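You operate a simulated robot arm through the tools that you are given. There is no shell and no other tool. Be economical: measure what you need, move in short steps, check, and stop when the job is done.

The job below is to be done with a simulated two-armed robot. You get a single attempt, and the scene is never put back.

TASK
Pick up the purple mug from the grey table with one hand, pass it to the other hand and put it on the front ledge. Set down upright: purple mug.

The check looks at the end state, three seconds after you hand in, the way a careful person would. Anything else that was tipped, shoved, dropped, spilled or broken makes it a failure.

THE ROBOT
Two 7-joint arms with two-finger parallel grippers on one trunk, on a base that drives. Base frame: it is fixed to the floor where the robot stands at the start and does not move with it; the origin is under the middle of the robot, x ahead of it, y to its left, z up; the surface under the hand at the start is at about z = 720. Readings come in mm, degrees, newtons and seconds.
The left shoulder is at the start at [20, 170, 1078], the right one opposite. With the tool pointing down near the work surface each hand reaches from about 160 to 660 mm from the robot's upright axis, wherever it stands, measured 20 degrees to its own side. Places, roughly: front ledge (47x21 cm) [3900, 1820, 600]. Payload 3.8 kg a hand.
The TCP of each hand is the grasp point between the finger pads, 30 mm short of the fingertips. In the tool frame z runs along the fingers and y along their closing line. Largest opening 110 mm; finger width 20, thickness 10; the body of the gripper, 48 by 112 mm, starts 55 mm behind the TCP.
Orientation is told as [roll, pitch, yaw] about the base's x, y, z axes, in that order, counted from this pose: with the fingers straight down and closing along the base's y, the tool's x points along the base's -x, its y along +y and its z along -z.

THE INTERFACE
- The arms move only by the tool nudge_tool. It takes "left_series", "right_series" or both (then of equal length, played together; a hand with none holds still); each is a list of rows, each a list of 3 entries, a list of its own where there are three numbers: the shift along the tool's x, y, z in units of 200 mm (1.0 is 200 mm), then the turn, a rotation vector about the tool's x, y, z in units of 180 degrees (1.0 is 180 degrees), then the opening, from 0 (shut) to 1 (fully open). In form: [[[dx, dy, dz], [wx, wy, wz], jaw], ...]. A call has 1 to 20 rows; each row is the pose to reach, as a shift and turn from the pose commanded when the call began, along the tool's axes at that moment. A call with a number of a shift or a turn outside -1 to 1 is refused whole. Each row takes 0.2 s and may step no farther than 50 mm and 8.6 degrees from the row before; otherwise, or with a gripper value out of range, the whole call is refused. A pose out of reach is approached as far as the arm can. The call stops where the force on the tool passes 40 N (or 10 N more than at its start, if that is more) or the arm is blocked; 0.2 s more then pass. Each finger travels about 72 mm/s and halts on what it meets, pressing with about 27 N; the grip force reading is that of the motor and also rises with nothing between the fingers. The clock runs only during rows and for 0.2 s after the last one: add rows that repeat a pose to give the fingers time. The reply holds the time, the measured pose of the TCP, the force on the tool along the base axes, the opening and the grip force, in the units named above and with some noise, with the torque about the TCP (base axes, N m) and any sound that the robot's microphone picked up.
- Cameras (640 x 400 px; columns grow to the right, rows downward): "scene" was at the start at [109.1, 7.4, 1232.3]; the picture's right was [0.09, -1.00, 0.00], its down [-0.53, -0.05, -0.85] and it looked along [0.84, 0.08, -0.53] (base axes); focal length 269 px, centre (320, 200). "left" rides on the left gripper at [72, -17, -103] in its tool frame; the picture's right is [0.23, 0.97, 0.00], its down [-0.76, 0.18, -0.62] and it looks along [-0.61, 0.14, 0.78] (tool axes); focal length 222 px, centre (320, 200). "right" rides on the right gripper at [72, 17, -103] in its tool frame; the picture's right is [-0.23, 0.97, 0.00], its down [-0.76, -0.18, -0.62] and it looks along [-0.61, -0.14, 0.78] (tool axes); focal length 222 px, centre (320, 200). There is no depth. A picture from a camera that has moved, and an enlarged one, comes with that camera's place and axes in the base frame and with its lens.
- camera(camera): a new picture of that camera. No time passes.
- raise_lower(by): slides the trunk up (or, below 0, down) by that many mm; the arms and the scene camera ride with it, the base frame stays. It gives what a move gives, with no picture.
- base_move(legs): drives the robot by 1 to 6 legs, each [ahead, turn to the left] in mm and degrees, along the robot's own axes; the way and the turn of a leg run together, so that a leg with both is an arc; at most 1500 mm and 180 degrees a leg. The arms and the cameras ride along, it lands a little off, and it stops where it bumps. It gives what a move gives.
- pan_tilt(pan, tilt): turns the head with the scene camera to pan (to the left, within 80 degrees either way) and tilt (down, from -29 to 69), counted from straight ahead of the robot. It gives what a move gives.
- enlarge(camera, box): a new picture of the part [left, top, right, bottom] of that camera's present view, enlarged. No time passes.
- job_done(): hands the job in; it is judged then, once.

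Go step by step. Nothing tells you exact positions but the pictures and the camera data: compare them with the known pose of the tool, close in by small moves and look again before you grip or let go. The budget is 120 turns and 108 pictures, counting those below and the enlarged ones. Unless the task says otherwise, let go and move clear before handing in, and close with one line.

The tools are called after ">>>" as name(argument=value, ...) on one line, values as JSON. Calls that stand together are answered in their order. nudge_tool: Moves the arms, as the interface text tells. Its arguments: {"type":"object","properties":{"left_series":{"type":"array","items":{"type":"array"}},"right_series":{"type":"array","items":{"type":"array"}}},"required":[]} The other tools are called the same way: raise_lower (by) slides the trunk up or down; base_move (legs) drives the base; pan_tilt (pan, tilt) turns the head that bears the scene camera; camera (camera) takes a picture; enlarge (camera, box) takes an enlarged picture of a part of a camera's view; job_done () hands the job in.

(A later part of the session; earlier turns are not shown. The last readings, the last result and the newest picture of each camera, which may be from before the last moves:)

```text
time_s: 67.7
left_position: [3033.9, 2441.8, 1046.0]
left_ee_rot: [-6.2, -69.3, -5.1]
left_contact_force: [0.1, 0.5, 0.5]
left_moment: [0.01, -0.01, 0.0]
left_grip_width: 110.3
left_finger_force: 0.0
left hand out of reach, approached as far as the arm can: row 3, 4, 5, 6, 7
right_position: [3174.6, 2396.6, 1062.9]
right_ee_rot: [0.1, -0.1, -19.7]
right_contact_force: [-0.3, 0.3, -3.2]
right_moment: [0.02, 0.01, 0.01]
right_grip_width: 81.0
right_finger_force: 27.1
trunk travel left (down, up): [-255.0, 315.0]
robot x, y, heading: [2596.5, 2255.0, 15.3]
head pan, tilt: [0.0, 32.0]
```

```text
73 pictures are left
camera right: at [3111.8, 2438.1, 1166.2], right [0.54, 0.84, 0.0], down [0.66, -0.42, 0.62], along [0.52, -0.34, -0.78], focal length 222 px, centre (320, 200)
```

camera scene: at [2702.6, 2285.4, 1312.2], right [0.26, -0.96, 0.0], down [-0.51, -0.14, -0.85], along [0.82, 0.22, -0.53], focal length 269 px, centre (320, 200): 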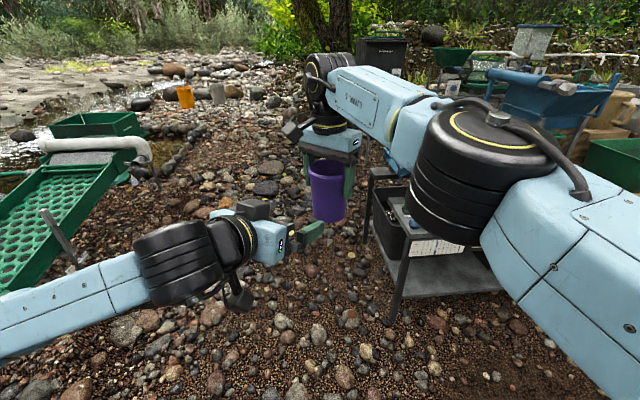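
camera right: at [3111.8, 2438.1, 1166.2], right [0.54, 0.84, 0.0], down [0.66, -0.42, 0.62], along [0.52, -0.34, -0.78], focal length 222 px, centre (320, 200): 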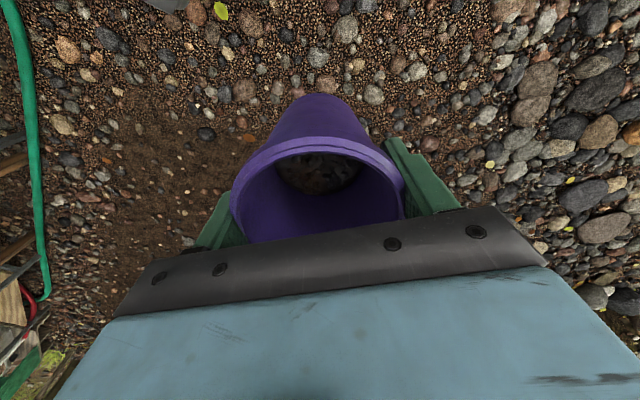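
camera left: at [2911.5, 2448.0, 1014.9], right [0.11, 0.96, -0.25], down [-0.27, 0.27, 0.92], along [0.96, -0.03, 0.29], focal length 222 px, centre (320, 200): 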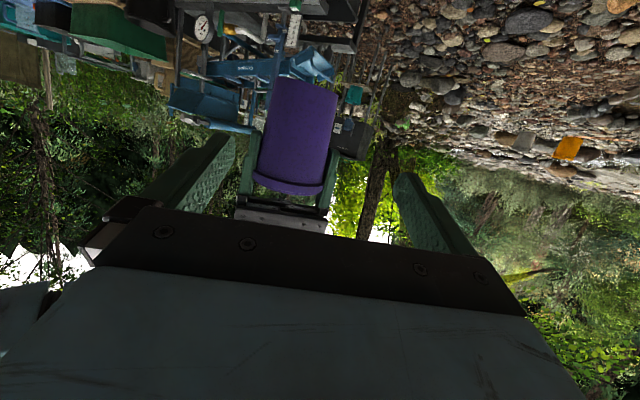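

The left arm is folded too tightly at this height. I'll lower both hands 200 mm together, away from the shoulders, so the elbow can open.

>>> nudge_tool(right_series=[[[0, 0, 0.1], [0, 0, 0], 0], [[0, 0, 0.2], [0, 0, 0], 0], [[-0.01, 0.007, 0.32], [0, 0, 0], 0], [[-0.02, 0.014, 0.44], [0, 0, 0], 0], [[-0.03, 0.021, 0.56], [0, 0, 0], 0], [[-0.04, 0.028, 0.68], [0, 0, 0], 0], [[-0.06, 0.043, 0.8], [0, 0, 0], 0], [[-0.08, 0.057, 0.92], [0, 0, 0], 0], [[-0.08, 0.057, 1.0], [0, 0, 0], 0], [[-0.08, 0.057, 1.0], [0, 0, 0], 0]], left_series=[[[0.098, 0.009, 0.025], [0, 0, 0], 1], [[0.196, 0.018, 0.049], [0, 0, 0], 1], [[0.312, 0.029, 0.078], [0, 0, 0], 1], [[0.43, 0.04, 0.108], [0, 0, 0], 1], [[0.546, 0.05, 0.137], [0, 0, 0], 1], [[0.663, 0.061, 0.167], [0, 0, 0], 1], [[0.78, 0.072, 0.196], [0, 0, 0], 1], [[0.897, 0.083, 0.225], [0, 0, 0], 1], [[0.975, 0.09, 0.245], [0, 0, 0], 1], [[0.975, 0.09, 0.245], [0, 0, 0], 1]])

>>> camera(camera="scene")

>>> camera(camera="left")

```text
time_s: 69.8
left_position: [3006.9, 2502.1, 885.4]
left_ee_rot: [-3.2, -69.7, -8.1]
left_contact_force: [-0.1, 0.1, 0.7]
left_moment: [-0.01, 0.0, 0.04]
left_grip_width: 109.8
left_finger_force: 0.1
left hand out of reach, approached as far as the arm can: row 1, 2, 3, 4, 5, 6, 7, 8, 9, 10
right_position: [3174.1, 2394.3, 866.8]
right_ee_rot: [0.0, 0.0, -19.7]
right_contact_force: [-0.2, -0.6, -3.8]
right_moment: [0.01, 0.06, -0.01]
right_grip_width: 80.9
right_finger_force: 26.8
right hand out of reach, approached as far as the arm can: row 6, 7, 8, 9, 10
trunk travel left (down, up): [-255.0, 315.0]
robot x, y, heading: [2596.6, 2254.3, 15.5]
head pan, tilt: [0.0, 32.0]
```

```text
72 pictures are left
camera scene: at [2703.3, 2285.1, 1312.2], right [0.26, -0.96, 0.0], down [-0.51, -0.14, -0.85], along [0.82, 0.22, -0.53], focal length 269 px, centre (320, 200)
```

scene: 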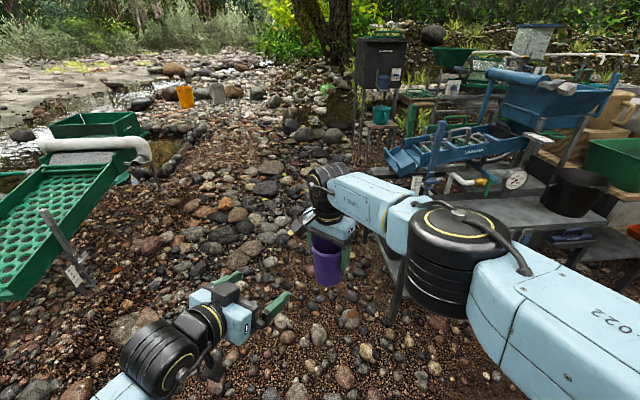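

```text
71 pictures are left
camera left: at [2884.3, 2508.6, 853.5], right [0.11, 0.97, -0.23], down [-0.28, 0.25, 0.93], along [0.95, -0.04, 0.3], focal length 222 px, centre (320, 200)
```

left: 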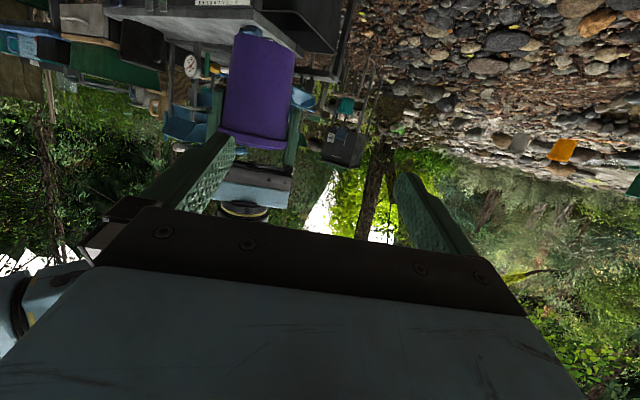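

The left arm still saturates with that flat pitch. I'll try a steeper tool, 35° below horizontal, at a pre-grasp slightly nearer the mug.

>>> nudge_tool(left_series=[[[0, 0, 0], [0, 0.028, 0], 1], [[0, 0, 0], [0, 0.056, 0], 1], [[0, 0, 0], [0, 0.083, 0], 1], [[-0.056, -0.026, 0.055], [0, 0.083, 0], 1], [[-0.11, -0.052, 0.11], [0, 0.083, 0], 1], [[-0.167, -0.078, 0.166], [0, 0.083, 0], 1], [[-0.167, -0.078, 0.166], [0, 0.083, 0], 1]])

>>> camera(camera="scene")

>>> camera(camera="left")

```text
time_s: 71.5
left_position: [3045.3, 2479.5, 907.7]
left_ee_rot: [-0.1, -55.1, -9.6]
left_contact_force: [-0.3, 0.9, -0.6]
left_moment: [0.01, 0.02, 0.03]
left_grip_width: 109.9
left_finger_force: 0.0
left hand out of reach, approached as far as the arm can: row 1
right_position: [3172.9, 2395.2, 867.5]
right_ee_rot: [0.0, 0.0, -19.8]
right_contact_force: [-0.4, -0.2, -2.8]
right_moment: [0.04, 0.05, -0.02]
right_grip_width: 81.1
right_finger_force: 27.4
trunk travel left (down, up): [-255.0, 315.0]
robot x, y, heading: [2598.9, 2258.8, 15.1]
head pan, tilt: [0.0, 32.0]
```

```text
70 pictures are left
camera scene: at [2703.0, 2285.1, 1312.2], right [0.26, -0.96, 0.0], down [-0.51, -0.14, -0.85], along [0.82, 0.22, -0.53], focal length 269 px, centre (320, 200)
```

scene: 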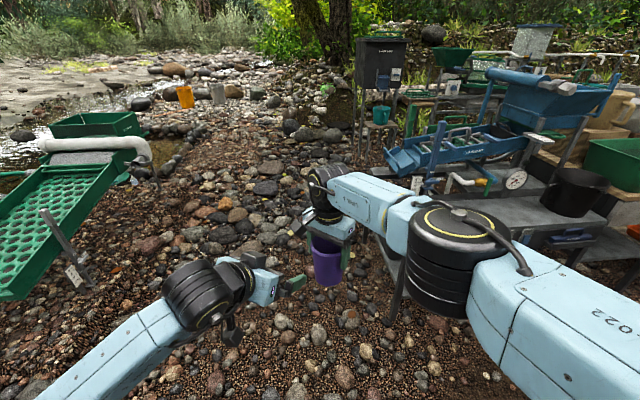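

```text
69 pictures are left
camera left: at [2917.7, 2484.2, 905.8], right [0.04, 0.98, -0.19], down [-0.04, 0.19, 0.98], along [1.0, -0.03, 0.05], focal length 222 px, centre (320, 200)
```

left: 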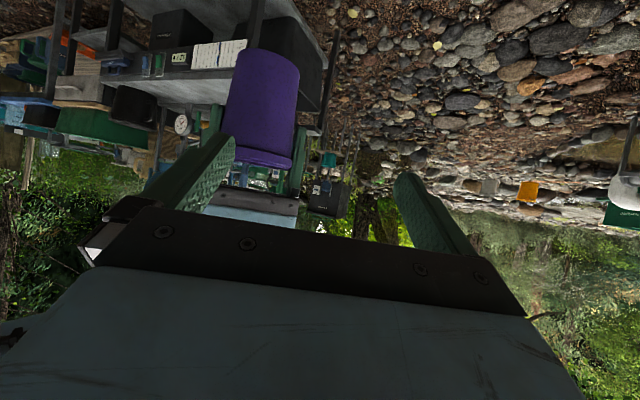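

That orientation is reachable, and the commanded pose resets to the reached one. I'm moving to the real pre-grasp, about 110 mm behind the mug.

>>> nudge_tool(left_series=[[[0.053, -0.078, 0.082], [0, 0, 0], 1], [[0.106, -0.157, 0.163], [0, 0, 0], 1], [[0.158, -0.235, 0.245], [0, 0, 0], 1], [[0.211, -0.313, 0.326], [0, 0, 0], 1], [[0.211, -0.313, 0.326], [0, 0, 0], 1]])

>>> camera(camera="left")

>>> camera(camera="scene")

```text
time_s: 72.7
left_position: [3046.6, 2472.2, 894.5]
left_ee_rot: [-0.2, -55.0, -9.6]
left_contact_force: [0.0, -0.4, 0.5]
left_moment: [-0.01, 0.0, 0.01]
left_grip_width: 110.1
left_finger_force: 0.1
left hand out of reach, approached as far as the arm can: row 1, 2, 3, 4, 5
right_position: [3173.3, 2395.2, 867.7]
right_ee_rot: [0.0, 0.0, -19.7]
right_contact_force: [-0.3, 0.8, -3.7]
right_moment: [0.04, 0.07, 0.01]
right_grip_width: 80.9
right_finger_force: 27.2
trunk travel left (down, up): [-255.0, 315.0]
robot x, y, heading: [2600.1, 2256.6, 15.4]
head pan, tilt: [0.0, 32.0]
```

```text
68 pictures are left
camera left: at [2919.8, 2477.7, 892.9], right [0.04, 0.98, -0.19], down [-0.04, 0.19, 0.98], along [1.0, -0.03, 0.05], focal length 222 px, centre (320, 200)
```

left: 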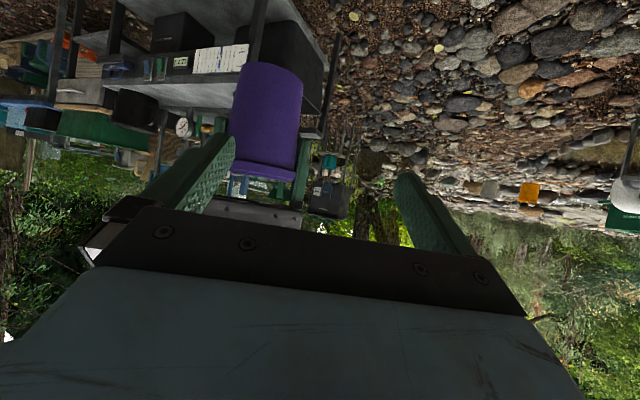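

```text
67 pictures are left
camera scene: at [2703.1, 2285.0, 1312.2], right [0.26, -0.96, 0.0], down [-0.51, -0.14, -0.85], along [0.82, 0.22, -0.53], focal length 269 px, centre (320, 200)
```

scene: 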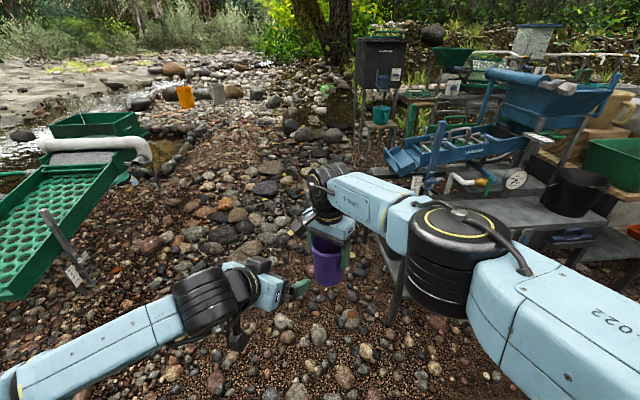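

The wrist is nearly straight, which is why the left arm can't go lower or further in. Instead I'll pull the left hand back a bit higher and bring the mug over to it.

>>> nudge_tool(left_series=[[[-0.014, 0.024, -0.142], [0, 0, 0], 1], [[-0.028, 0.048, -0.283], [0, 0, 0], 1], [[-0.042, 0.072, -0.425], [0, 0, 0], 1], [[-0.042, 0.072, -0.425], [0, 0, 0], 1]], right_series=[[[0, 0, -0.16], [0, 0, 0], 0], [[0, 0, -0.32], [0, 0, 0], 0], [[0, 0, -0.48], [0, 0, 0], 0], [[0, 0, -0.64], [0, 0, 0], 0]])

```text
time_s: 73.7
left_position: [2984.8, 2499.9, 949.2]
left_ee_rot: [-0.1, -55.1, -9.7]
left_contact_force: [-0.2, 0.1, -0.1]
left_moment: [-0.01, -0.02, 0.05]
left_grip_width: 110.1
left_finger_force: 0.1
right_position: [3173.6, 2397.6, 996.1]
right_ee_rot: [-0.1, 0.1, -19.6]
right_contact_force: [0.1, -0.7, -3.8]
right_moment: [0.06, 0.06, -0.01]
right_grip_width: 80.7
right_finger_force: 27.0
trunk travel left (down, up): [-255.0, 315.0]
robot x, y, heading: [2598.2, 2254.7, 15.0]
head pan, tilt: [0.0, 32.0]
```

The left hand reached its pre-grasp exactly. I'm bringing the mug to about [530, 85] in front of it and looking.

>>> nudge_tool(right_series=[[[0.11, 0.047, 0], [0, 0, 0], 0], [[0.22, 0.093, 0], [0, 0, 0], 0], [[0.33, 0.14, 0], [0, 0, 0], 0], [[0.44, 0.186, 0], [0, 0, 0], 0], [[0.5, 0.213, 0], [0, 0, 0], 0], [[0.548, 0.233, 0], [0, 0, 0], 0], [[0.548, 0.233, 0], [0, 0, 0], 0]])

>>> camera(camera="left")

>>> camera(camera="scene")

>>> camera(camera="right")

```text
time_s: 75.2
left_position: [2984.0, 2498.5, 950.0]
left_ee_rot: [0.0, -55.2, -9.7]
left_contact_force: [0.1, 0.5, 0.2]
left_moment: [0.01, 0.01, 0.03]
left_grip_width: 110.2
left_finger_force: 0.1
right_position: [3085.4, 2475.7, 996.5]
right_ee_rot: [-0.1, -0.1, -19.7]
right_contact_force: [-0.1, 0.4, -3.2]
right_moment: [0.0, 0.07, 0.02]
right_grip_width: 80.8
right_finger_force: 26.5
trunk travel left (down, up): [-255.0, 315.0]
robot x, y, heading: [2598.5, 2256.6, 15.0]
head pan, tilt: [0.0, 32.0]
```

```text
66 pictures are left
camera left: at [2857.2, 2503.6, 948.4], right [0.04, 0.98, -0.19], down [-0.04, 0.19, 0.98], along [1.0, -0.03, 0.05], focal length 222 px, centre (320, 200)
```

left: 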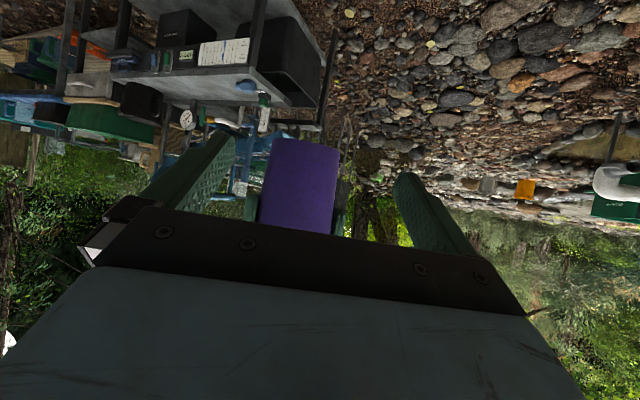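

```text
65 pictures are left
camera scene: at [2703.2, 2285.0, 1312.2], right [0.26, -0.96, 0.0], down [-0.51, -0.14, -0.85], along [0.82, 0.22, -0.53], focal length 269 px, centre (320, 200)
```

scene: 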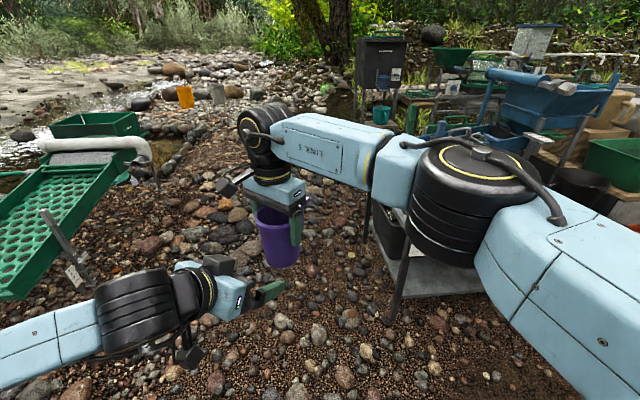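

```text
64 pictures are left
camera right: at [3023.7, 2517.2, 1100.3], right [0.54, 0.84, 0.0], down [0.66, -0.42, 0.62], along [0.52, -0.34, -0.78], focal length 222 px, centre (320, 200)
```

right: 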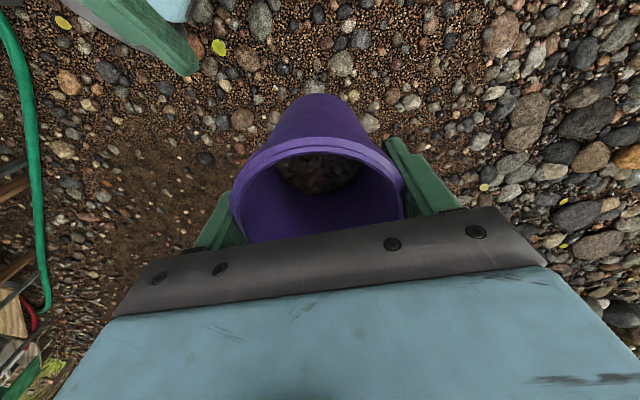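

The view matches: mug axis at [3085, 2476], bottom near z=909. I'll advance the left hand around the lower part of the mug, staying open.

>>> nudge_tool(left_series=[[[-0.03, -0.03, 0.05], [0, 0, 0], 1], [[-0.08, -0.03, 0.13], [0, 0, 0], 1], [[-0.13, -0.03, 0.21], [0, 0, 0], 1], [[-0.18, -0.03, 0.29], [0, 0, 0], 1], [[-0.21, -0.03, 0.34], [0, 0, 0], 1], [[-0.2365, -0.03, 0.381], [0, 0, 0], 1], [[-0.2365, -0.03, 0.381], [0, 0, 0], 1]])

>>> camera(camera="left")

>>> enlarge(camera="scene", box=[160, 160, 350, 330])

>>> camera(camera="right")

```text
time_s: 76.8
left_position: [3073.2, 2476.3, 945.3]
left_ee_rot: [0.0, -54.9, -9.7]
left_contact_force: [-0.1, -0.1, 0.0]
left_moment: [-0.01, 0.01, 0.01]
left_grip_width: 110.0
left_finger_force: 0.0
right_position: [3086.1, 2476.9, 997.4]
right_ee_rot: [0.0, 0.0, -19.7]
right_contact_force: [0.2, 0.8, -3.8]
right_moment: [0.05, 0.05, -0.03]
right_grip_width: 81.0
right_finger_force: 26.7
trunk travel left (down, up): [-255.0, 315.0]
robot x, y, heading: [2598.5, 2256.4, 15.2]
head pan, tilt: [0.0, 32.0]
```

```text
63 pictures are left
camera left: at [2945.5, 2481.3, 943.4], right [0.04, 0.98, -0.19], down [-0.04, 0.19, 0.98], along [1.0, -0.03, 0.05], focal length 222 px, centre (320, 200)
```

left: 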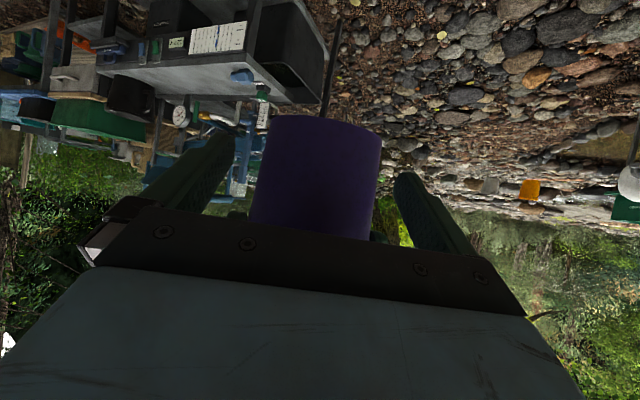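

```text
2.35 times, centred on (255, 245) of scene
camera zoom: at [2703.0, 2285.1, 1312.2], right [0.26, -0.96, 0.0], down [-0.51, -0.14, -0.85], along [0.82, 0.22, -0.53], focal length 632 px, centre (473, 94)
```

zoom: 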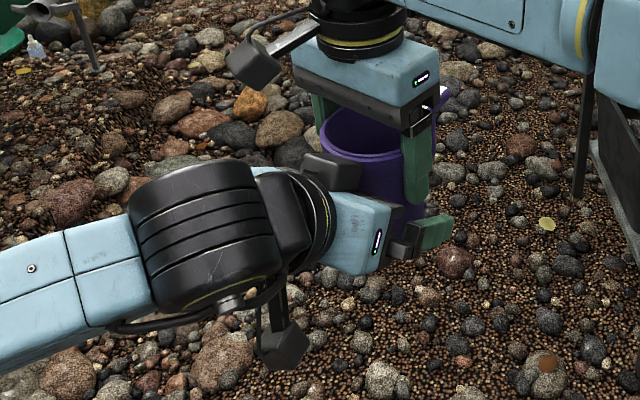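

```text
61 pictures are left
camera right: at [3023.8, 2517.1, 1100.2], right [0.54, 0.84, 0.0], down [0.66, -0.42, 0.62], along [0.52, -0.34, -0.78], focal length 222 px, centre (320, 200)
```

right: 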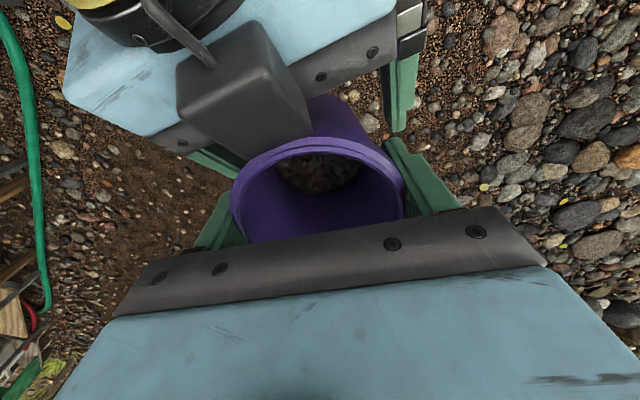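

The left hand straddles the mug with clearance all round and no contact force. I'm closing it now while the right still holds.

>>> nudge_tool(left_series=[[[0, 0, 0], [0, 0, 0], 0.85], [[0, 0, 0], [0, 0, 0], 0.7], [[0, 0, 0], [0, 0, 0], 0.5], [[0, 0, 0], [0, 0, 0], 0.2], [[0, 0, 0], [0, 0, 0], 0], [[0, 0, 0], [0, 0, 0], 0]])

>>> enlarge(camera="scene", box=[160, 160, 350, 330])

>>> camera(camera="left")

```text
time_s: 78.2
left_position: [3074.0, 2477.3, 943.9]
left_ee_rot: [-0.1, -55.1, -9.7]
left_contact_force: [-0.1, 1.3, 1.2]
left_moment: [0.1, -0.02, -0.03]
left_grip_width: 72.3
left_finger_force: 26.7
right_position: [3086.6, 2475.7, 996.6]
right_ee_rot: [0.1, 0.0, -19.6]
right_contact_force: [-0.6, 0.1, -3.5]
right_moment: [-0.03, 0.04, 0.01]
right_grip_width: 80.9
right_finger_force: 27.0
trunk travel left (down, up): [-255.0, 315.0]
robot x, y, heading: [2594.3, 2255.8, 15.1]
head pan, tilt: [0.0, 32.0]
```

```text
2.35 times, centred on (255, 245) of scene
camera zoom: at [2703.1, 2285.1, 1312.2], right [0.26, -0.96, 0.0], down [-0.51, -0.14, -0.85], along [0.82, 0.22, -0.53], focal length 632 px, centre (473, 94)
```

zoom: 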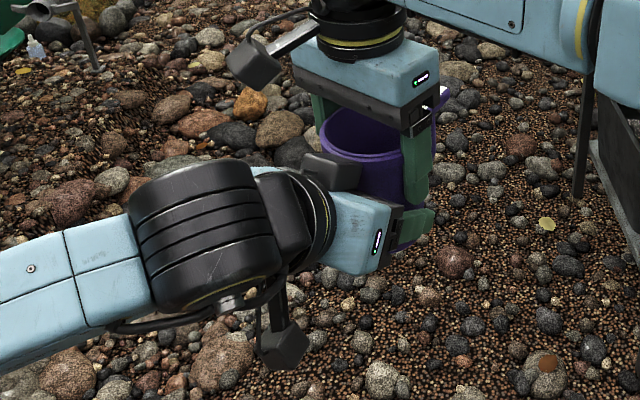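

```text
59 pictures are left
camera left: at [2945.5, 2481.2, 943.6], right [0.04, 0.98, -0.19], down [-0.04, 0.19, 0.98], along [1.0, -0.03, 0.05], focal length 222 px, centre (320, 200)
```

left: 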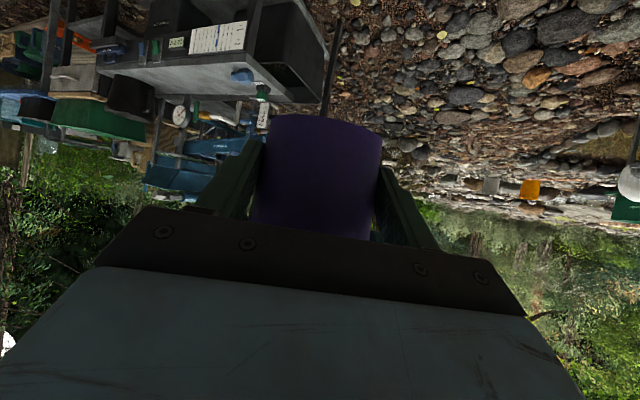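

Both hands now hold the mug, the left at 72 mm. I'm opening the right hand and checking that the mug stays put.

>>> nudge_tool(right_series=[[[0, 0, 0], [0, 0, 0], 0.78], [[0, 0, 0], [0, 0, 0], 0.85], [[0, 0, 0], [0, 0, 0], 1], [[0, 0, 0], [0, 0, 0], 1]])

>>> enlarge(camera="scene", box=[160, 160, 350, 330])

>>> camera(camera="left")

```text
time_s: 79.2
left_position: [3072.4, 2476.4, 944.3]
left_ee_rot: [-0.1, -55.1, -9.6]
left_contact_force: [1.1, 0.0, 0.1]
left_moment: [0.04, 0.07, 0.03]
left_grip_width: 72.2
left_finger_force: 27.4
right_position: [3087.3, 2475.8, 996.2]
right_ee_rot: [0.0, 0.0, -19.7]
right_contact_force: [0.1, 0.0, -0.4]
right_moment: [0.0, -0.02, 0.02]
right_grip_width: 110.1
right_finger_force: 0.0
trunk travel left (down, up): [-255.0, 315.0]
robot x, y, heading: [2597.4, 2260.7, 15.2]
head pan, tilt: [0.0, 32.0]
```

```text
2.35 times, centred on (255, 245) of scene
camera zoom: at [2703.1, 2285.1, 1312.2], right [0.26, -0.96, 0.0], down [-0.51, -0.14, -0.85], along [0.82, 0.22, -0.53], focal length 632 px, centre (473, 94)
```

zoom: 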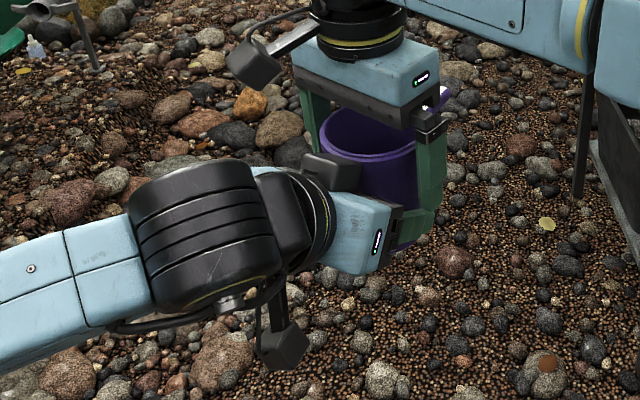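

```text
57 pictures are left
camera left: at [2945.4, 2481.3, 943.5], right [0.04, 0.98, -0.19], down [-0.04, 0.19, 0.98], along [1.0, -0.03, 0.05], focal length 222 px, centre (320, 200)
```

left: 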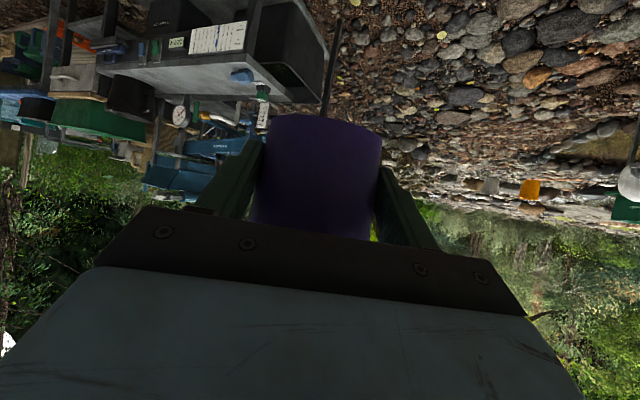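

The mug stayed upright and in place. I'm raising the right hand straight up off it.

>>> nudge_tool(right_series=[[[0, 0, -0.1], [0, 0, 0], 1], [[0, 0, -0.2], [0, 0, 0], 1], [[0, 0, -0.32], [0, 0, 0], 1], [[0, 0, -0.46], [0, 0, 0], 1], [[0, 0, -0.6], [0, 0, 0], 1], [[0, 0, -0.6], [0, 0, 0], 1]])

>>> camera(camera="scene")

>>> camera(camera="right")

```text
time_s: 80.7
left_position: [3072.3, 2476.8, 945.2]
left_ee_rot: [0.0, -55.1, -9.7]
left_contact_force: [-0.8, 0.4, 0.9]
left_moment: [-0.03, 0.08, 0.01]
left_grip_width: 72.5
left_finger_force: 26.5
right_position: [3085.0, 2473.9, 1116.4]
right_ee_rot: [0.0, 0.1, -19.7]
right_contact_force: [-0.4, 0.2, 0.3]
right_moment: [0.0, -0.01, -0.02]
right_grip_width: 110.0
right_finger_force: 0.0
trunk travel left (down, up): [-255.0, 315.0]
robot x, y, heading: [2596.2, 2256.7, 15.5]
head pan, tilt: [0.0, 32.0]
```

```text
56 pictures are left
camera scene: at [2703.4, 2284.9, 1312.2], right [0.26, -0.96, 0.0], down [-0.51, -0.14, -0.85], along [0.82, 0.22, -0.53], focal length 269 px, centre (320, 200)
```

scene: 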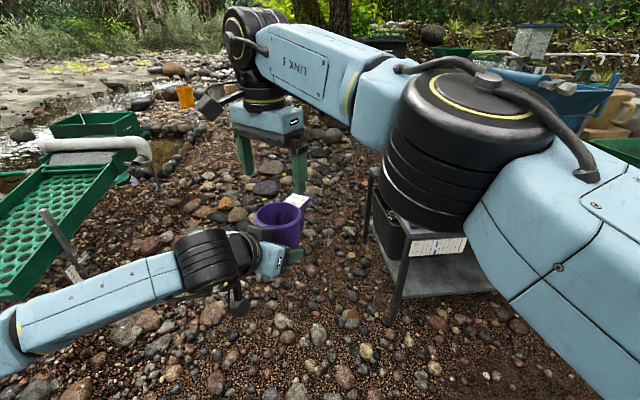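

```text
55 pictures are left
camera right: at [3022.9, 2516.4, 1220.3], right [0.54, 0.84, 0.0], down [0.66, -0.42, 0.62], along [0.52, -0.34, -0.78], focal length 222 px, centre (320, 200)
```

right: 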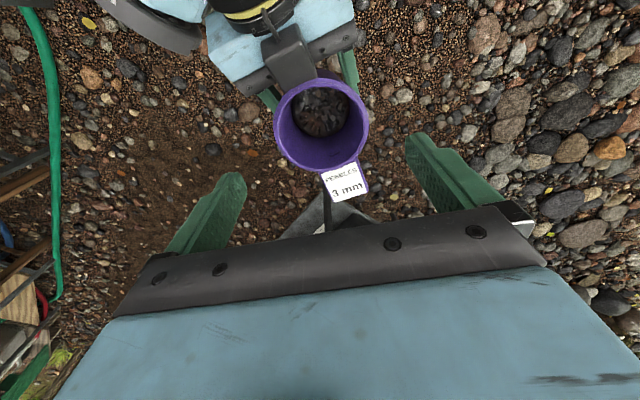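

The handover is done: the left hand holds the mug upright. I'll move the right arm out of the way to its own side.

>>> nudge_tool(right_series=[[[-0.05, -0.16, -0.03], [0, 0, 0], 1], [[-0.1, -0.33, -0.06], [0, 0, 0], 1], [[-0.15, -0.5, -0.09], [0, 0, 0], 1], [[-0.2, -0.67, -0.12], [0, 0, 0], 1], [[-0.25, -0.84, -0.15], [0, 0, 0], 1], [[-0.3, -1.0, -0.17], [0, 0, 0], 1]])

>>> nudge_tool(right_series=[[[-0.05, -0.16, 0], [0, 0, -0.039], 1], [[-0.1, -0.33, 0], [0, 0, -0.078], 1], [[-0.15, -0.5, 0], [0, 0, -0.117], 1], [[-0.2, -0.66, 0], [0, 0, -0.155], 1], [[-0.2, -0.66, 0], [0, 0, -0.194], 1], [[-0.2, -0.66, 0], [0, 0, -0.194], 1]])

>>> pan_tilt(pan=-25, tilt=25)

>>> camera(camera="scene")

```text
time_s: 82.0
left_position: [3071.9, 2476.3, 944.3]
left_ee_rot: [0.0, -55.1, -9.8]
left_contact_force: [0.6, -0.2, -0.1]
left_moment: [0.01, 0.09, 0.0]
left_grip_width: 72.1
left_finger_force: 26.5
right_position: [3075.8, 2266.9, 1151.3]
right_ee_rot: [0.0, 0.0, -19.7]
right_contact_force: [-1.0, -0.2, 0.0]
right_moment: [0.02, 0.0, 0.02]
right_grip_width: 110.1
right_finger_force: 0.0
trunk travel left (down, up): [-255.0, 315.0]
robot x, y, heading: [2599.7, 2253.5, 15.4]
head pan, tilt: [0.0, 32.0]
```

```text
time_s: 83.5
left_position: [3072.5, 2476.7, 945.8]
left_ee_rot: [-0.1, -55.1, -9.7]
left_contact_force: [-0.5, -0.3, 0.0]
left_moment: [-0.01, 0.08, -0.02]
left_grip_width: 72.4
left_finger_force: 26.7
right_position: [3067.5, 2128.4, 1150.0]
right_ee_rot: [0.0, 0.0, 15.2]
right_contact_force: [-0.4, 0.7, -0.4]
right_moment: [-0.02, 0.01, -0.01]
right_grip_width: 110.0
right_finger_force: 0.1
trunk travel left (down, up): [-255.0, 315.0]
robot x, y, heading: [2596.4, 2256.8, 15.1]
head pan, tilt: [0.0, 32.0]
```

```text
time_s: 84.3
left_position: [3072.2, 2476.7, 944.7]
left_ee_rot: [0.0, -55.1, -9.7]
left_contact_force: [0.3, -0.2, -0.6]
left_moment: [0.01, 0.11, -0.02]
left_grip_width: 72.0
left_finger_force: 27.2
right_position: [3066.5, 2129.7, 1150.4]
right_ee_rot: [0.1, 0.1, 15.2]
right_contact_force: [-0.1, 0.1, 0.3]
right_moment: [0.0, 0.05, 0.02]
right_grip_width: 110.0
right_finger_force: 0.0
trunk travel left (down, up): [-255.0, 315.0]
robot x, y, heading: [2595.7, 2258.2, 15.1]
head pan, tilt: [-25.0, 25.0]
```

```text
54 pictures are left
camera scene: at [2707.5, 2246.0, 1323.3], right [-0.17, -0.99, 0.0], down [-0.42, 0.07, -0.91], along [0.89, -0.15, -0.42], focal length 269 px, centre (320, 200)
```

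scene: 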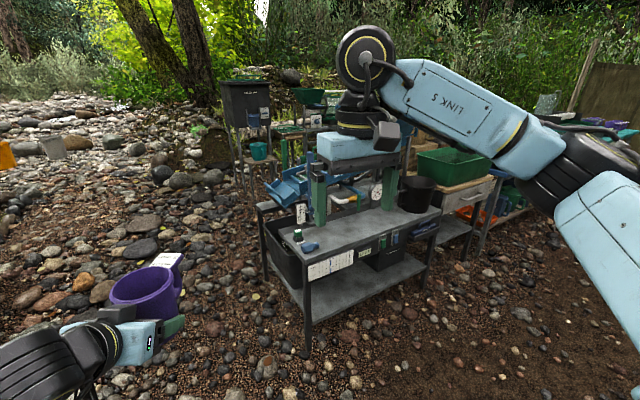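

The mug is in the left hand and the ledge is in full view. I'll enlarge it.

>>> enlarge(camera="scene", box=[250, 160, 460, 290])

```text
3.05 times, centred on (355, 225) of scene
camera zoom: at [2707.5, 2246.0, 1323.3], right [-0.17, -0.99, 0.0], down [-0.42, 0.07, -0.91], along [0.89, -0.15, -0.42], focal length 819 px, centre (213, 124)
```

zoom: 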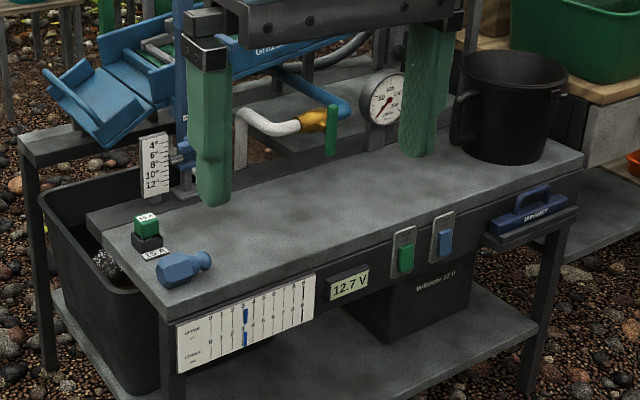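

The free stretch of ledge lies between the blue fitting and the black pot, and I aim for about [3864, 1805]. I'll test here whether the left arm can reach 60 mm lower in this orientation, and tuck the right arm in and up.

>>> nudge_tool(left_series=[[[0.041, 0, 0.029], [0, 0, 0], 0], [[0.082, 0, 0.057], [0, 0, 0], 0], [[0.123, 0, 0.086], [0, 0, 0], 0], [[0.164, 0, 0.115], [0, 0, 0], 0], [[0.205, 0, 0.143], [0, 0, 0], 0], [[0.246, 0, 0.172], [0, 0, 0], 0], [[0.246, 0, 0.172], [0, 0, 0], 0]], right_series=[[[0.1, -0.05, -0.1], [0, 0, 0], 1], [[0.2, -0.1, -0.2], [0, 0, 0], 1], [[0.3, -0.15, -0.3], [0, 0, 0], 1], [[0.4, -0.2, -0.4], [0, 0, 0], 1], [[0.5, -0.25, -0.5], [0, 0, 0], 1], [[0.6, -0.3, -0.6], [0, 0, 0], 1], [[0.7, -0.35, -0.7], [0, 0, 0], 1]])

>>> camera(camera="left")

```text
time_s: 85.9
left_position: [3072.0, 2475.8, 884.9]
left_ee_rot: [0.0, -55.1, -9.6]
left_contact_force: [-0.2, 0.0, 1.2]
left_moment: [0.01, 0.12, -0.03]
left_grip_width: 72.3
left_finger_force: 26.5
right_position: [2948.3, 2026.7, 1288.9]
right_ee_rot: [0.0, 0.0, 15.2]
right_contact_force: [0.3, 0.0, 0.8]
right_moment: [-0.03, 0.01, 0.01]
right_grip_width: 110.1
right_finger_force: 0.1
trunk travel left (down, up): [-255.0, 315.0]
robot x, y, heading: [2594.3, 2257.4, 15.3]
head pan, tilt: [-25.0, 25.0]
```

```text
52 pictures are left
camera left: at [2944.6, 2481.6, 883.1], right [0.04, 0.98, -0.19], down [-0.04, 0.19, 0.98], along [1.0, -0.03, 0.05], focal length 222 px, centre (320, 200)
```

left: 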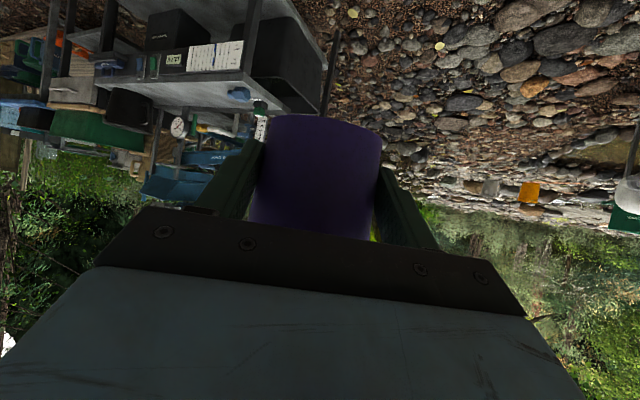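

It reaches. I'll check for another 30 mm of margin, since the trunk has only 255 mm left to go down.

>>> nudge_tool(left_series=[[[0.041, 0, 0.029], [0, 0, 0], 0], [[0.082, 0, 0.057], [0, 0, 0], 0], [[0.123, 0, 0.086], [0, 0, 0], 0], [[0.123, 0, 0.086], [0, 0, 0], 0]])

```text
time_s: 86.9
left_position: [3068.0, 2489.0, 854.9]
left_ee_rot: [-0.3, -55.4, -9.9]
left_contact_force: [-0.3, 1.0, -0.4]
left_moment: [0.0, 0.12, -0.02]
left_grip_width: 72.2
left_finger_force: 27.0
left hand out of reach, approached as far as the arm can: row 2, 3, 4
right_position: [2948.1, 2028.0, 1287.7]
right_ee_rot: [0.1, 0.0, 15.1]
right_contact_force: [0.0, -0.1, -0.4]
right_moment: [0.01, -0.05, 0.0]
right_grip_width: 110.0
right_finger_force: 0.1
trunk travel left (down, up): [-255.0, 315.0]
robot x, y, heading: [2596.6, 2254.7, 15.3]
head pan, tilt: [-25.0, 25.0]
```

There's enough margin when slightly outboard. I'll lift the mug back to travel height and turn right to check the path to the front of the bench.

>>> nudge_tool(left_series=[[[-0.06, 0, -0.043], [0, 0, 0], 0], [[-0.12, 0, -0.086], [0, 0, 0], 0], [[-0.18, 0, -0.13], [0, 0, 0], 0], [[-0.24, 0, -0.17], [0, 0, 0], 0], [[-0.3, 0, -0.21], [0, 0, 0], 0], [[-0.369, 0, -0.258], [0, 0, 0], 0], [[-0.369, 0, -0.258], [0, 0, 0], 0]])

>>> base_move(legs=[[0, -65]])

>>> pan_tilt(pan=0, tilt=30)

>>> camera(camera="scene")

```text
time_s: 88.5
left_position: [3067.5, 2487.6, 942.9]
left_ee_rot: [-0.1, -55.0, -9.7]
left_contact_force: [0.3, 0.7, -0.3]
left_moment: [0.01, 0.1, 0.0]
left_grip_width: 72.2
left_finger_force: 26.7
right_position: [2950.3, 2028.2, 1288.1]
right_ee_rot: [0.0, 0.0, 15.1]
right_contact_force: [-0.2, -0.1, -0.2]
right_moment: [0.0, -0.04, 0.0]
right_grip_width: 110.2
right_finger_force: 0.0
trunk travel left (down, up): [-255.0, 315.0]
robot x, y, heading: [2598.4, 2255.1, 15.1]
head pan, tilt: [-25.0, 25.0]
```

```text
time_s: 91.8
left_position: [3004.4, 1925.8, 943.2]
left_ee_rot: [-0.1, -55.0, -74.9]
left_contact_force: [-0.1, -0.1, -1.1]
left_moment: [0.1, 0.02, 0.0]
left_grip_width: 72.3
left_finger_force: 26.6
right_position: [2536.8, 1840.1, 1287.9]
right_ee_rot: [0.0, 0.1, -50.0]
right_contact_force: [-0.4, 1.0, 0.9]
right_moment: [-0.02, 0.01, 0.01]
right_grip_width: 110.1
right_finger_force: 0.1
trunk travel left (down, up): [-255.0, 315.0]
robot x, y, heading: [2597.3, 2256.3, -50.1]
head pan, tilt: [-25.0, 25.0]
```

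```text
time_s: 92.7
left_position: [3005.2, 1926.4, 944.1]
left_ee_rot: [-0.1, -55.0, -74.9]
left_contact_force: [-0.3, 0.6, 0.1]
left_moment: [0.08, 0.03, -0.01]
left_grip_width: 72.1
left_finger_force: 27.0
right_position: [2536.7, 1839.7, 1288.3]
right_ee_rot: [0.0, 0.1, -50.0]
right_contact_force: [0.2, 0.2, 0.6]
right_moment: [-0.01, 0.02, 0.01]
right_grip_width: 110.0
right_finger_force: 0.1
trunk travel left (down, up): [-255.0, 315.0]
robot x, y, heading: [2598.9, 2258.0, -49.9]
head pan, tilt: [0.0, 30.0]
```

```text
51 pictures are left
camera scene: at [2668.0, 2170.3, 1315.4], right [-0.77, -0.64, 0.0], down [-0.32, 0.38, -0.87], along [0.56, -0.66, -0.5], focal length 269 px, centre (320, 200)
```

scene: 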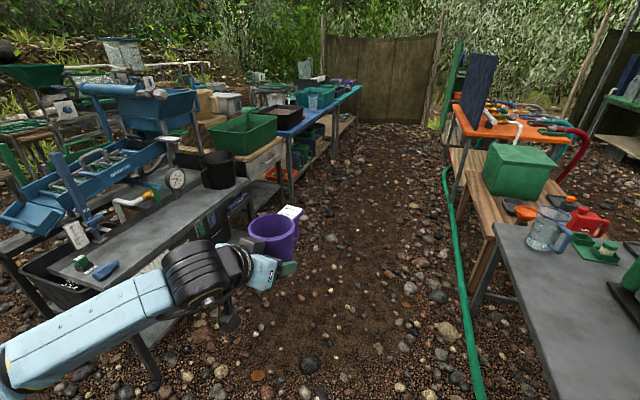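

The corridor in front of the bench is clear, so I'm driving down it and then turning to face the bench at a standoff.

>>> base_move(legs=[[1060, 0]])

>>> base_move(legs=[[0, 73.5]])

>>> camera(camera="scene")

```text
time_s: 98.2
left_position: [3691.8, 1103.0, 943.3]
left_ee_rot: [-0.1, -54.9, -75.2]
left_contact_force: [0.3, 0.4, 1.5]
left_moment: [0.1, 0.05, 0.0]
left_grip_width: 72.3
left_finger_force: 27.0
right_position: [3222.4, 1018.8, 1288.1]
right_ee_rot: [0.0, 0.1, -50.2]
right_contact_force: [-0.2, -0.4, 0.0]
right_moment: [0.03, -0.01, 0.02]
right_grip_width: 109.9
right_finger_force: 0.2
trunk travel left (down, up): [-255.0, 315.0]
robot x, y, heading: [3285.3, 1437.4, -50.2]
head pan, tilt: [0.0, 30.0]
```

```text
time_s: 101.7
left_position: [3725.1, 1721.3, 942.5]
left_ee_rot: [-0.1, -54.9, -2.9]
left_contact_force: [0.6, 0.4, 0.4]
left_moment: [0.04, 0.08, -0.01]
left_grip_width: 72.1
left_finger_force: 26.8
right_position: [3662.2, 1248.8, 1288.7]
right_ee_rot: [0.0, 0.0, 22.1]
right_contact_force: [-0.1, 0.2, 0.3]
right_moment: [0.03, 0.03, 0.0]
right_grip_width: 109.9
right_finger_force: 0.0
trunk travel left (down, up): [-255.0, 315.0]
robot x, y, heading: [3284.5, 1433.4, 22.0]
head pan, tilt: [0.0, 30.0]
```

```text
50 pictures are left
camera scene: at [3387.5, 1476.4, 1315.3], right [0.38, -0.93, 0.0], down [-0.46, -0.19, -0.87], along [0.8, 0.33, -0.5], focal length 269 px, centre (320, 200)
```

scene: 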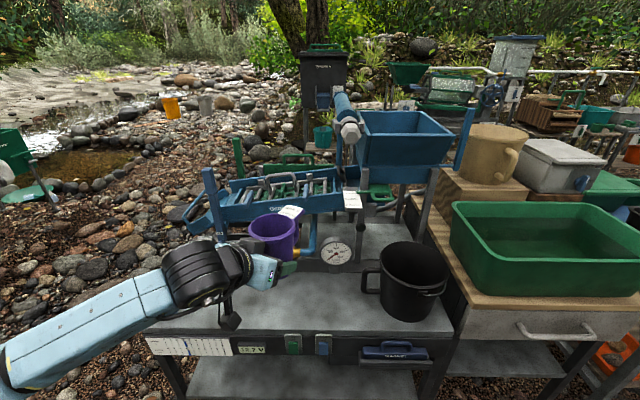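

Facing the bench squarely. The mug needs about 155 mm forward and 30 mm left, so I'll check for anything overhanging the ledge first.

>>> enlarge(camera="scene", box=[140, 180, 460, 380])

>>> camera(camera="left")

```text
2.00 times, centred on (300, 280) of scene
camera zoom: at [3387.5, 1476.4, 1315.3], right [0.38, -0.93, 0.0], down [-0.46, -0.19, -0.87], along [0.8, 0.33, -0.5], focal length 537 px, centre (360, 40)
```

zoom: 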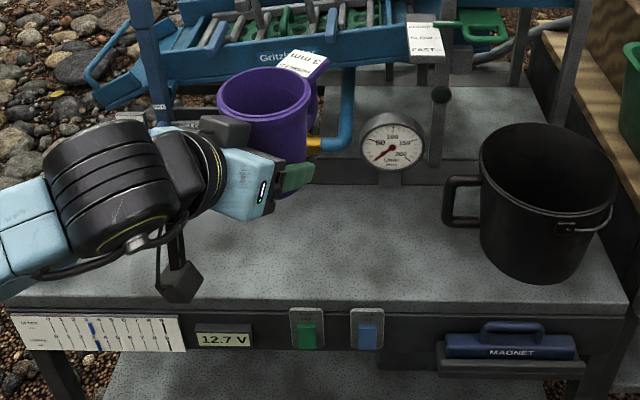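

```text
48 pictures are left
camera left: at [3597.9, 1710.9, 942.0], right [-0.08, 0.98, -0.19], down [-0.07, 0.18, 0.98], along [0.99, 0.09, 0.05], focal length 222 px, centre (320, 200)
```

left: 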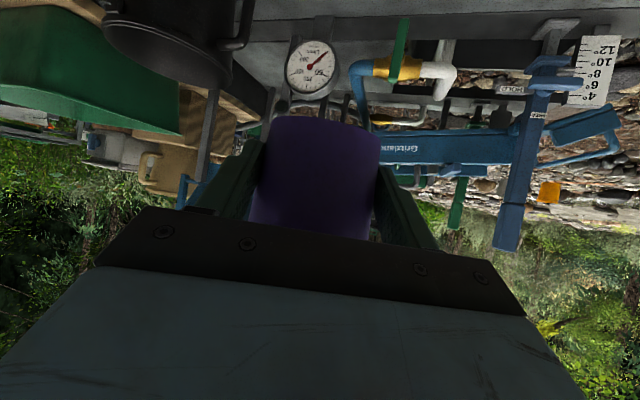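

Nothing overhangs the ledge where the mug will stand. I'm driving forward 155 mm at this height, and will lower afterwards.

>>> base_move(legs=[[155, 0]])

>>> pan_tilt(pan=15, tilt=45)

>>> camera(camera="scene")

```text
time_s: 103.1
left_position: [3868.7, 1781.1, 942.5]
left_ee_rot: [-0.1, -55.0, -2.5]
left_contact_force: [0.2, 0.6, -0.1]
left_moment: [-0.01, 0.11, -0.01]
left_grip_width: 71.9
left_finger_force: 26.9
right_position: [3808.0, 1309.3, 1288.5]
right_ee_rot: [-0.1, 0.2, 22.3]
right_contact_force: [-0.8, -0.3, 0.1]
right_moment: [-0.01, 0.06, 0.01]
right_grip_width: 110.3
right_finger_force: 0.1
trunk travel left (down, up): [-255.0, 315.0]
robot x, y, heading: [3430.4, 1495.0, 22.3]
head pan, tilt: [0.0, 30.0]
```

```text
time_s: 103.9
left_position: [3866.6, 1780.4, 943.5]
left_ee_rot: [0.0, -55.0, -2.6]
left_contact_force: [-0.4, 0.1, 0.7]
left_moment: [0.01, 0.13, -0.01]
left_grip_width: 72.3
left_finger_force: 27.1
right_position: [3807.7, 1309.0, 1287.6]
right_ee_rot: [0.0, -0.1, 22.4]
right_contact_force: [-0.8, 0.5, -0.5]
right_moment: [0.02, 0.02, 0.03]
right_grip_width: 110.0
right_finger_force: 0.0
trunk travel left (down, up): [-255.0, 315.0]
robot x, y, heading: [3430.8, 1497.1, 22.2]
head pan, tilt: [15.0, 45.0]
```

```text
47 pictures are left
camera scene: at [3512.2, 1550.1, 1292.8], right [0.61, -0.8, 0.0], down [-0.56, -0.43, -0.71], along [0.56, 0.43, -0.71], focal length 269 px, centre (320, 200)
```

scene: 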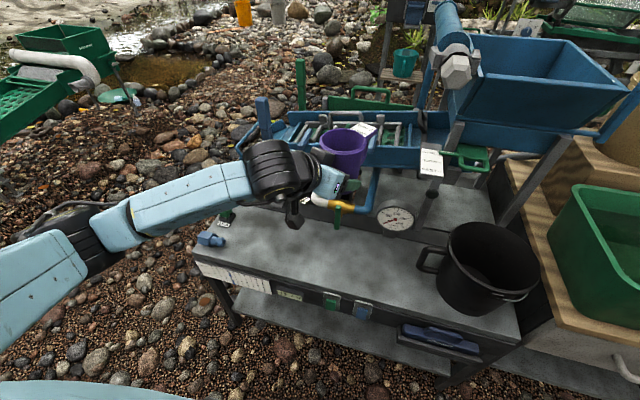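

The mug is over the ledge at about [3880, 1780], 95 mm in from the front edge. I'm lowering the trunk most of the way.

>>> raise_lower(by=-150)

>>> camera(camera="scene")

>>> camera(camera="left")

```text
time_s: 105.6
left_position: [3867.7, 1780.4, 792.5]
left_ee_rot: [-0.1, -55.0, -2.5]
left_contact_force: [-0.5, -0.3, -0.7]
left_moment: [-0.01, 0.1, -0.02]
left_grip_width: 72.1
left_finger_force: 27.0
right_position: [3806.4, 1309.7, 1137.9]
right_ee_rot: [0.0, 0.1, 22.3]
right_contact_force: [-0.2, 0.0, -0.7]
right_moment: [-0.02, 0.01, -0.03]
right_grip_width: 110.1
right_finger_force: 0.0
trunk travel left (down, up): [-105.0, 465.0]
robot x, y, heading: [3428.5, 1495.7, 22.2]
head pan, tilt: [15.0, 45.0]
```

```text
46 pictures are left
camera scene: at [3512.0, 1550.2, 1142.8], right [0.61, -0.8, 0.0], down [-0.56, -0.43, -0.71], along [0.56, 0.43, -0.71], focal length 269 px, centre (320, 200)
```

scene: 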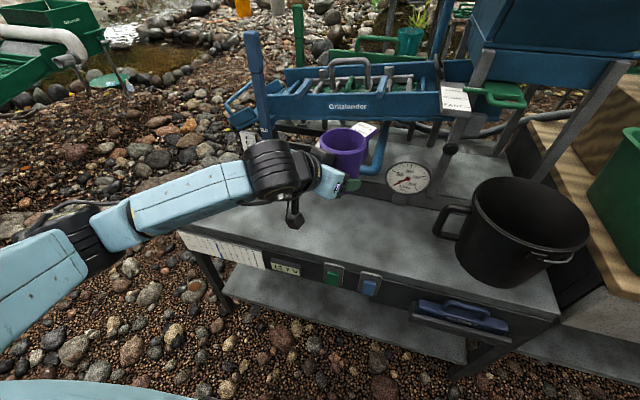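

```text
45 pictures are left
camera left: at [3740.6, 1770.4, 792.2], right [-0.08, 0.98, -0.19], down [-0.07, 0.18, 0.98], along [0.99, 0.1, 0.05], focal length 222 px, centre (320, 200)
```

left: 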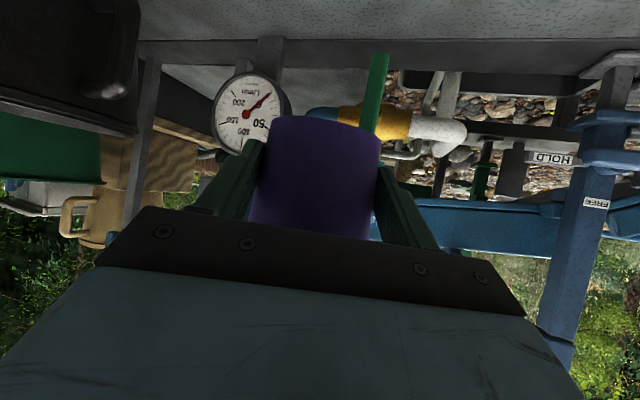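

It stays clear, with the gauge about 80 mm beyond the handle. I'll lower another 95 mm.

>>> raise_lower(by=-95)

>>> camera(camera="scene")

>>> camera(camera="left")

```text
time_s: 106.9
left_position: [3868.8, 1781.5, 698.1]
left_ee_rot: [-0.1, -55.1, -2.6]
left_contact_force: [-0.5, 0.2, 0.0]
left_moment: [0.01, 0.07, 0.01]
left_grip_width: 72.1
left_finger_force: 26.9
right_position: [3807.0, 1309.6, 1043.4]
right_ee_rot: [0.0, 0.0, 22.3]
right_contact_force: [-0.4, -0.1, 0.2]
right_moment: [0.01, -0.01, 0.01]
right_grip_width: 110.0
right_finger_force: 0.1
trunk travel left (down, up): [-10.0, 560.0]
robot x, y, heading: [3431.1, 1489.1, 22.3]
head pan, tilt: [15.0, 45.0]
```

```text
44 pictures are left
camera scene: at [3512.0, 1550.2, 1047.8], right [0.61, -0.8, 0.0], down [-0.56, -0.43, -0.71], along [0.56, 0.43, -0.71], focal length 269 px, centre (320, 200)
```

scene: 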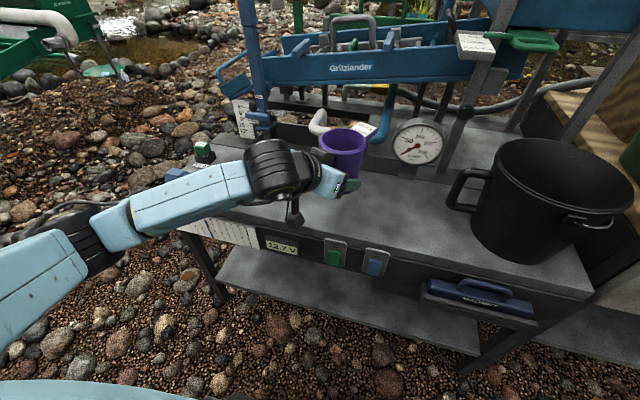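

```text
43 pictures are left
camera left: at [3740.6, 1770.4, 697.2], right [-0.08, 0.98, -0.19], down [-0.07, 0.18, 0.98], along [0.99, 0.1, 0.05], focal length 222 px, centre (320, 200)
```

left: 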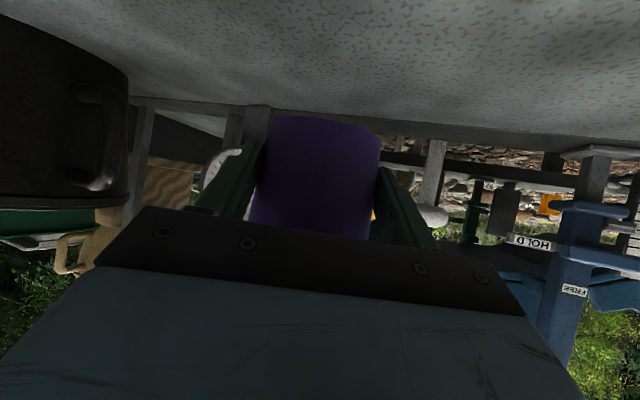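

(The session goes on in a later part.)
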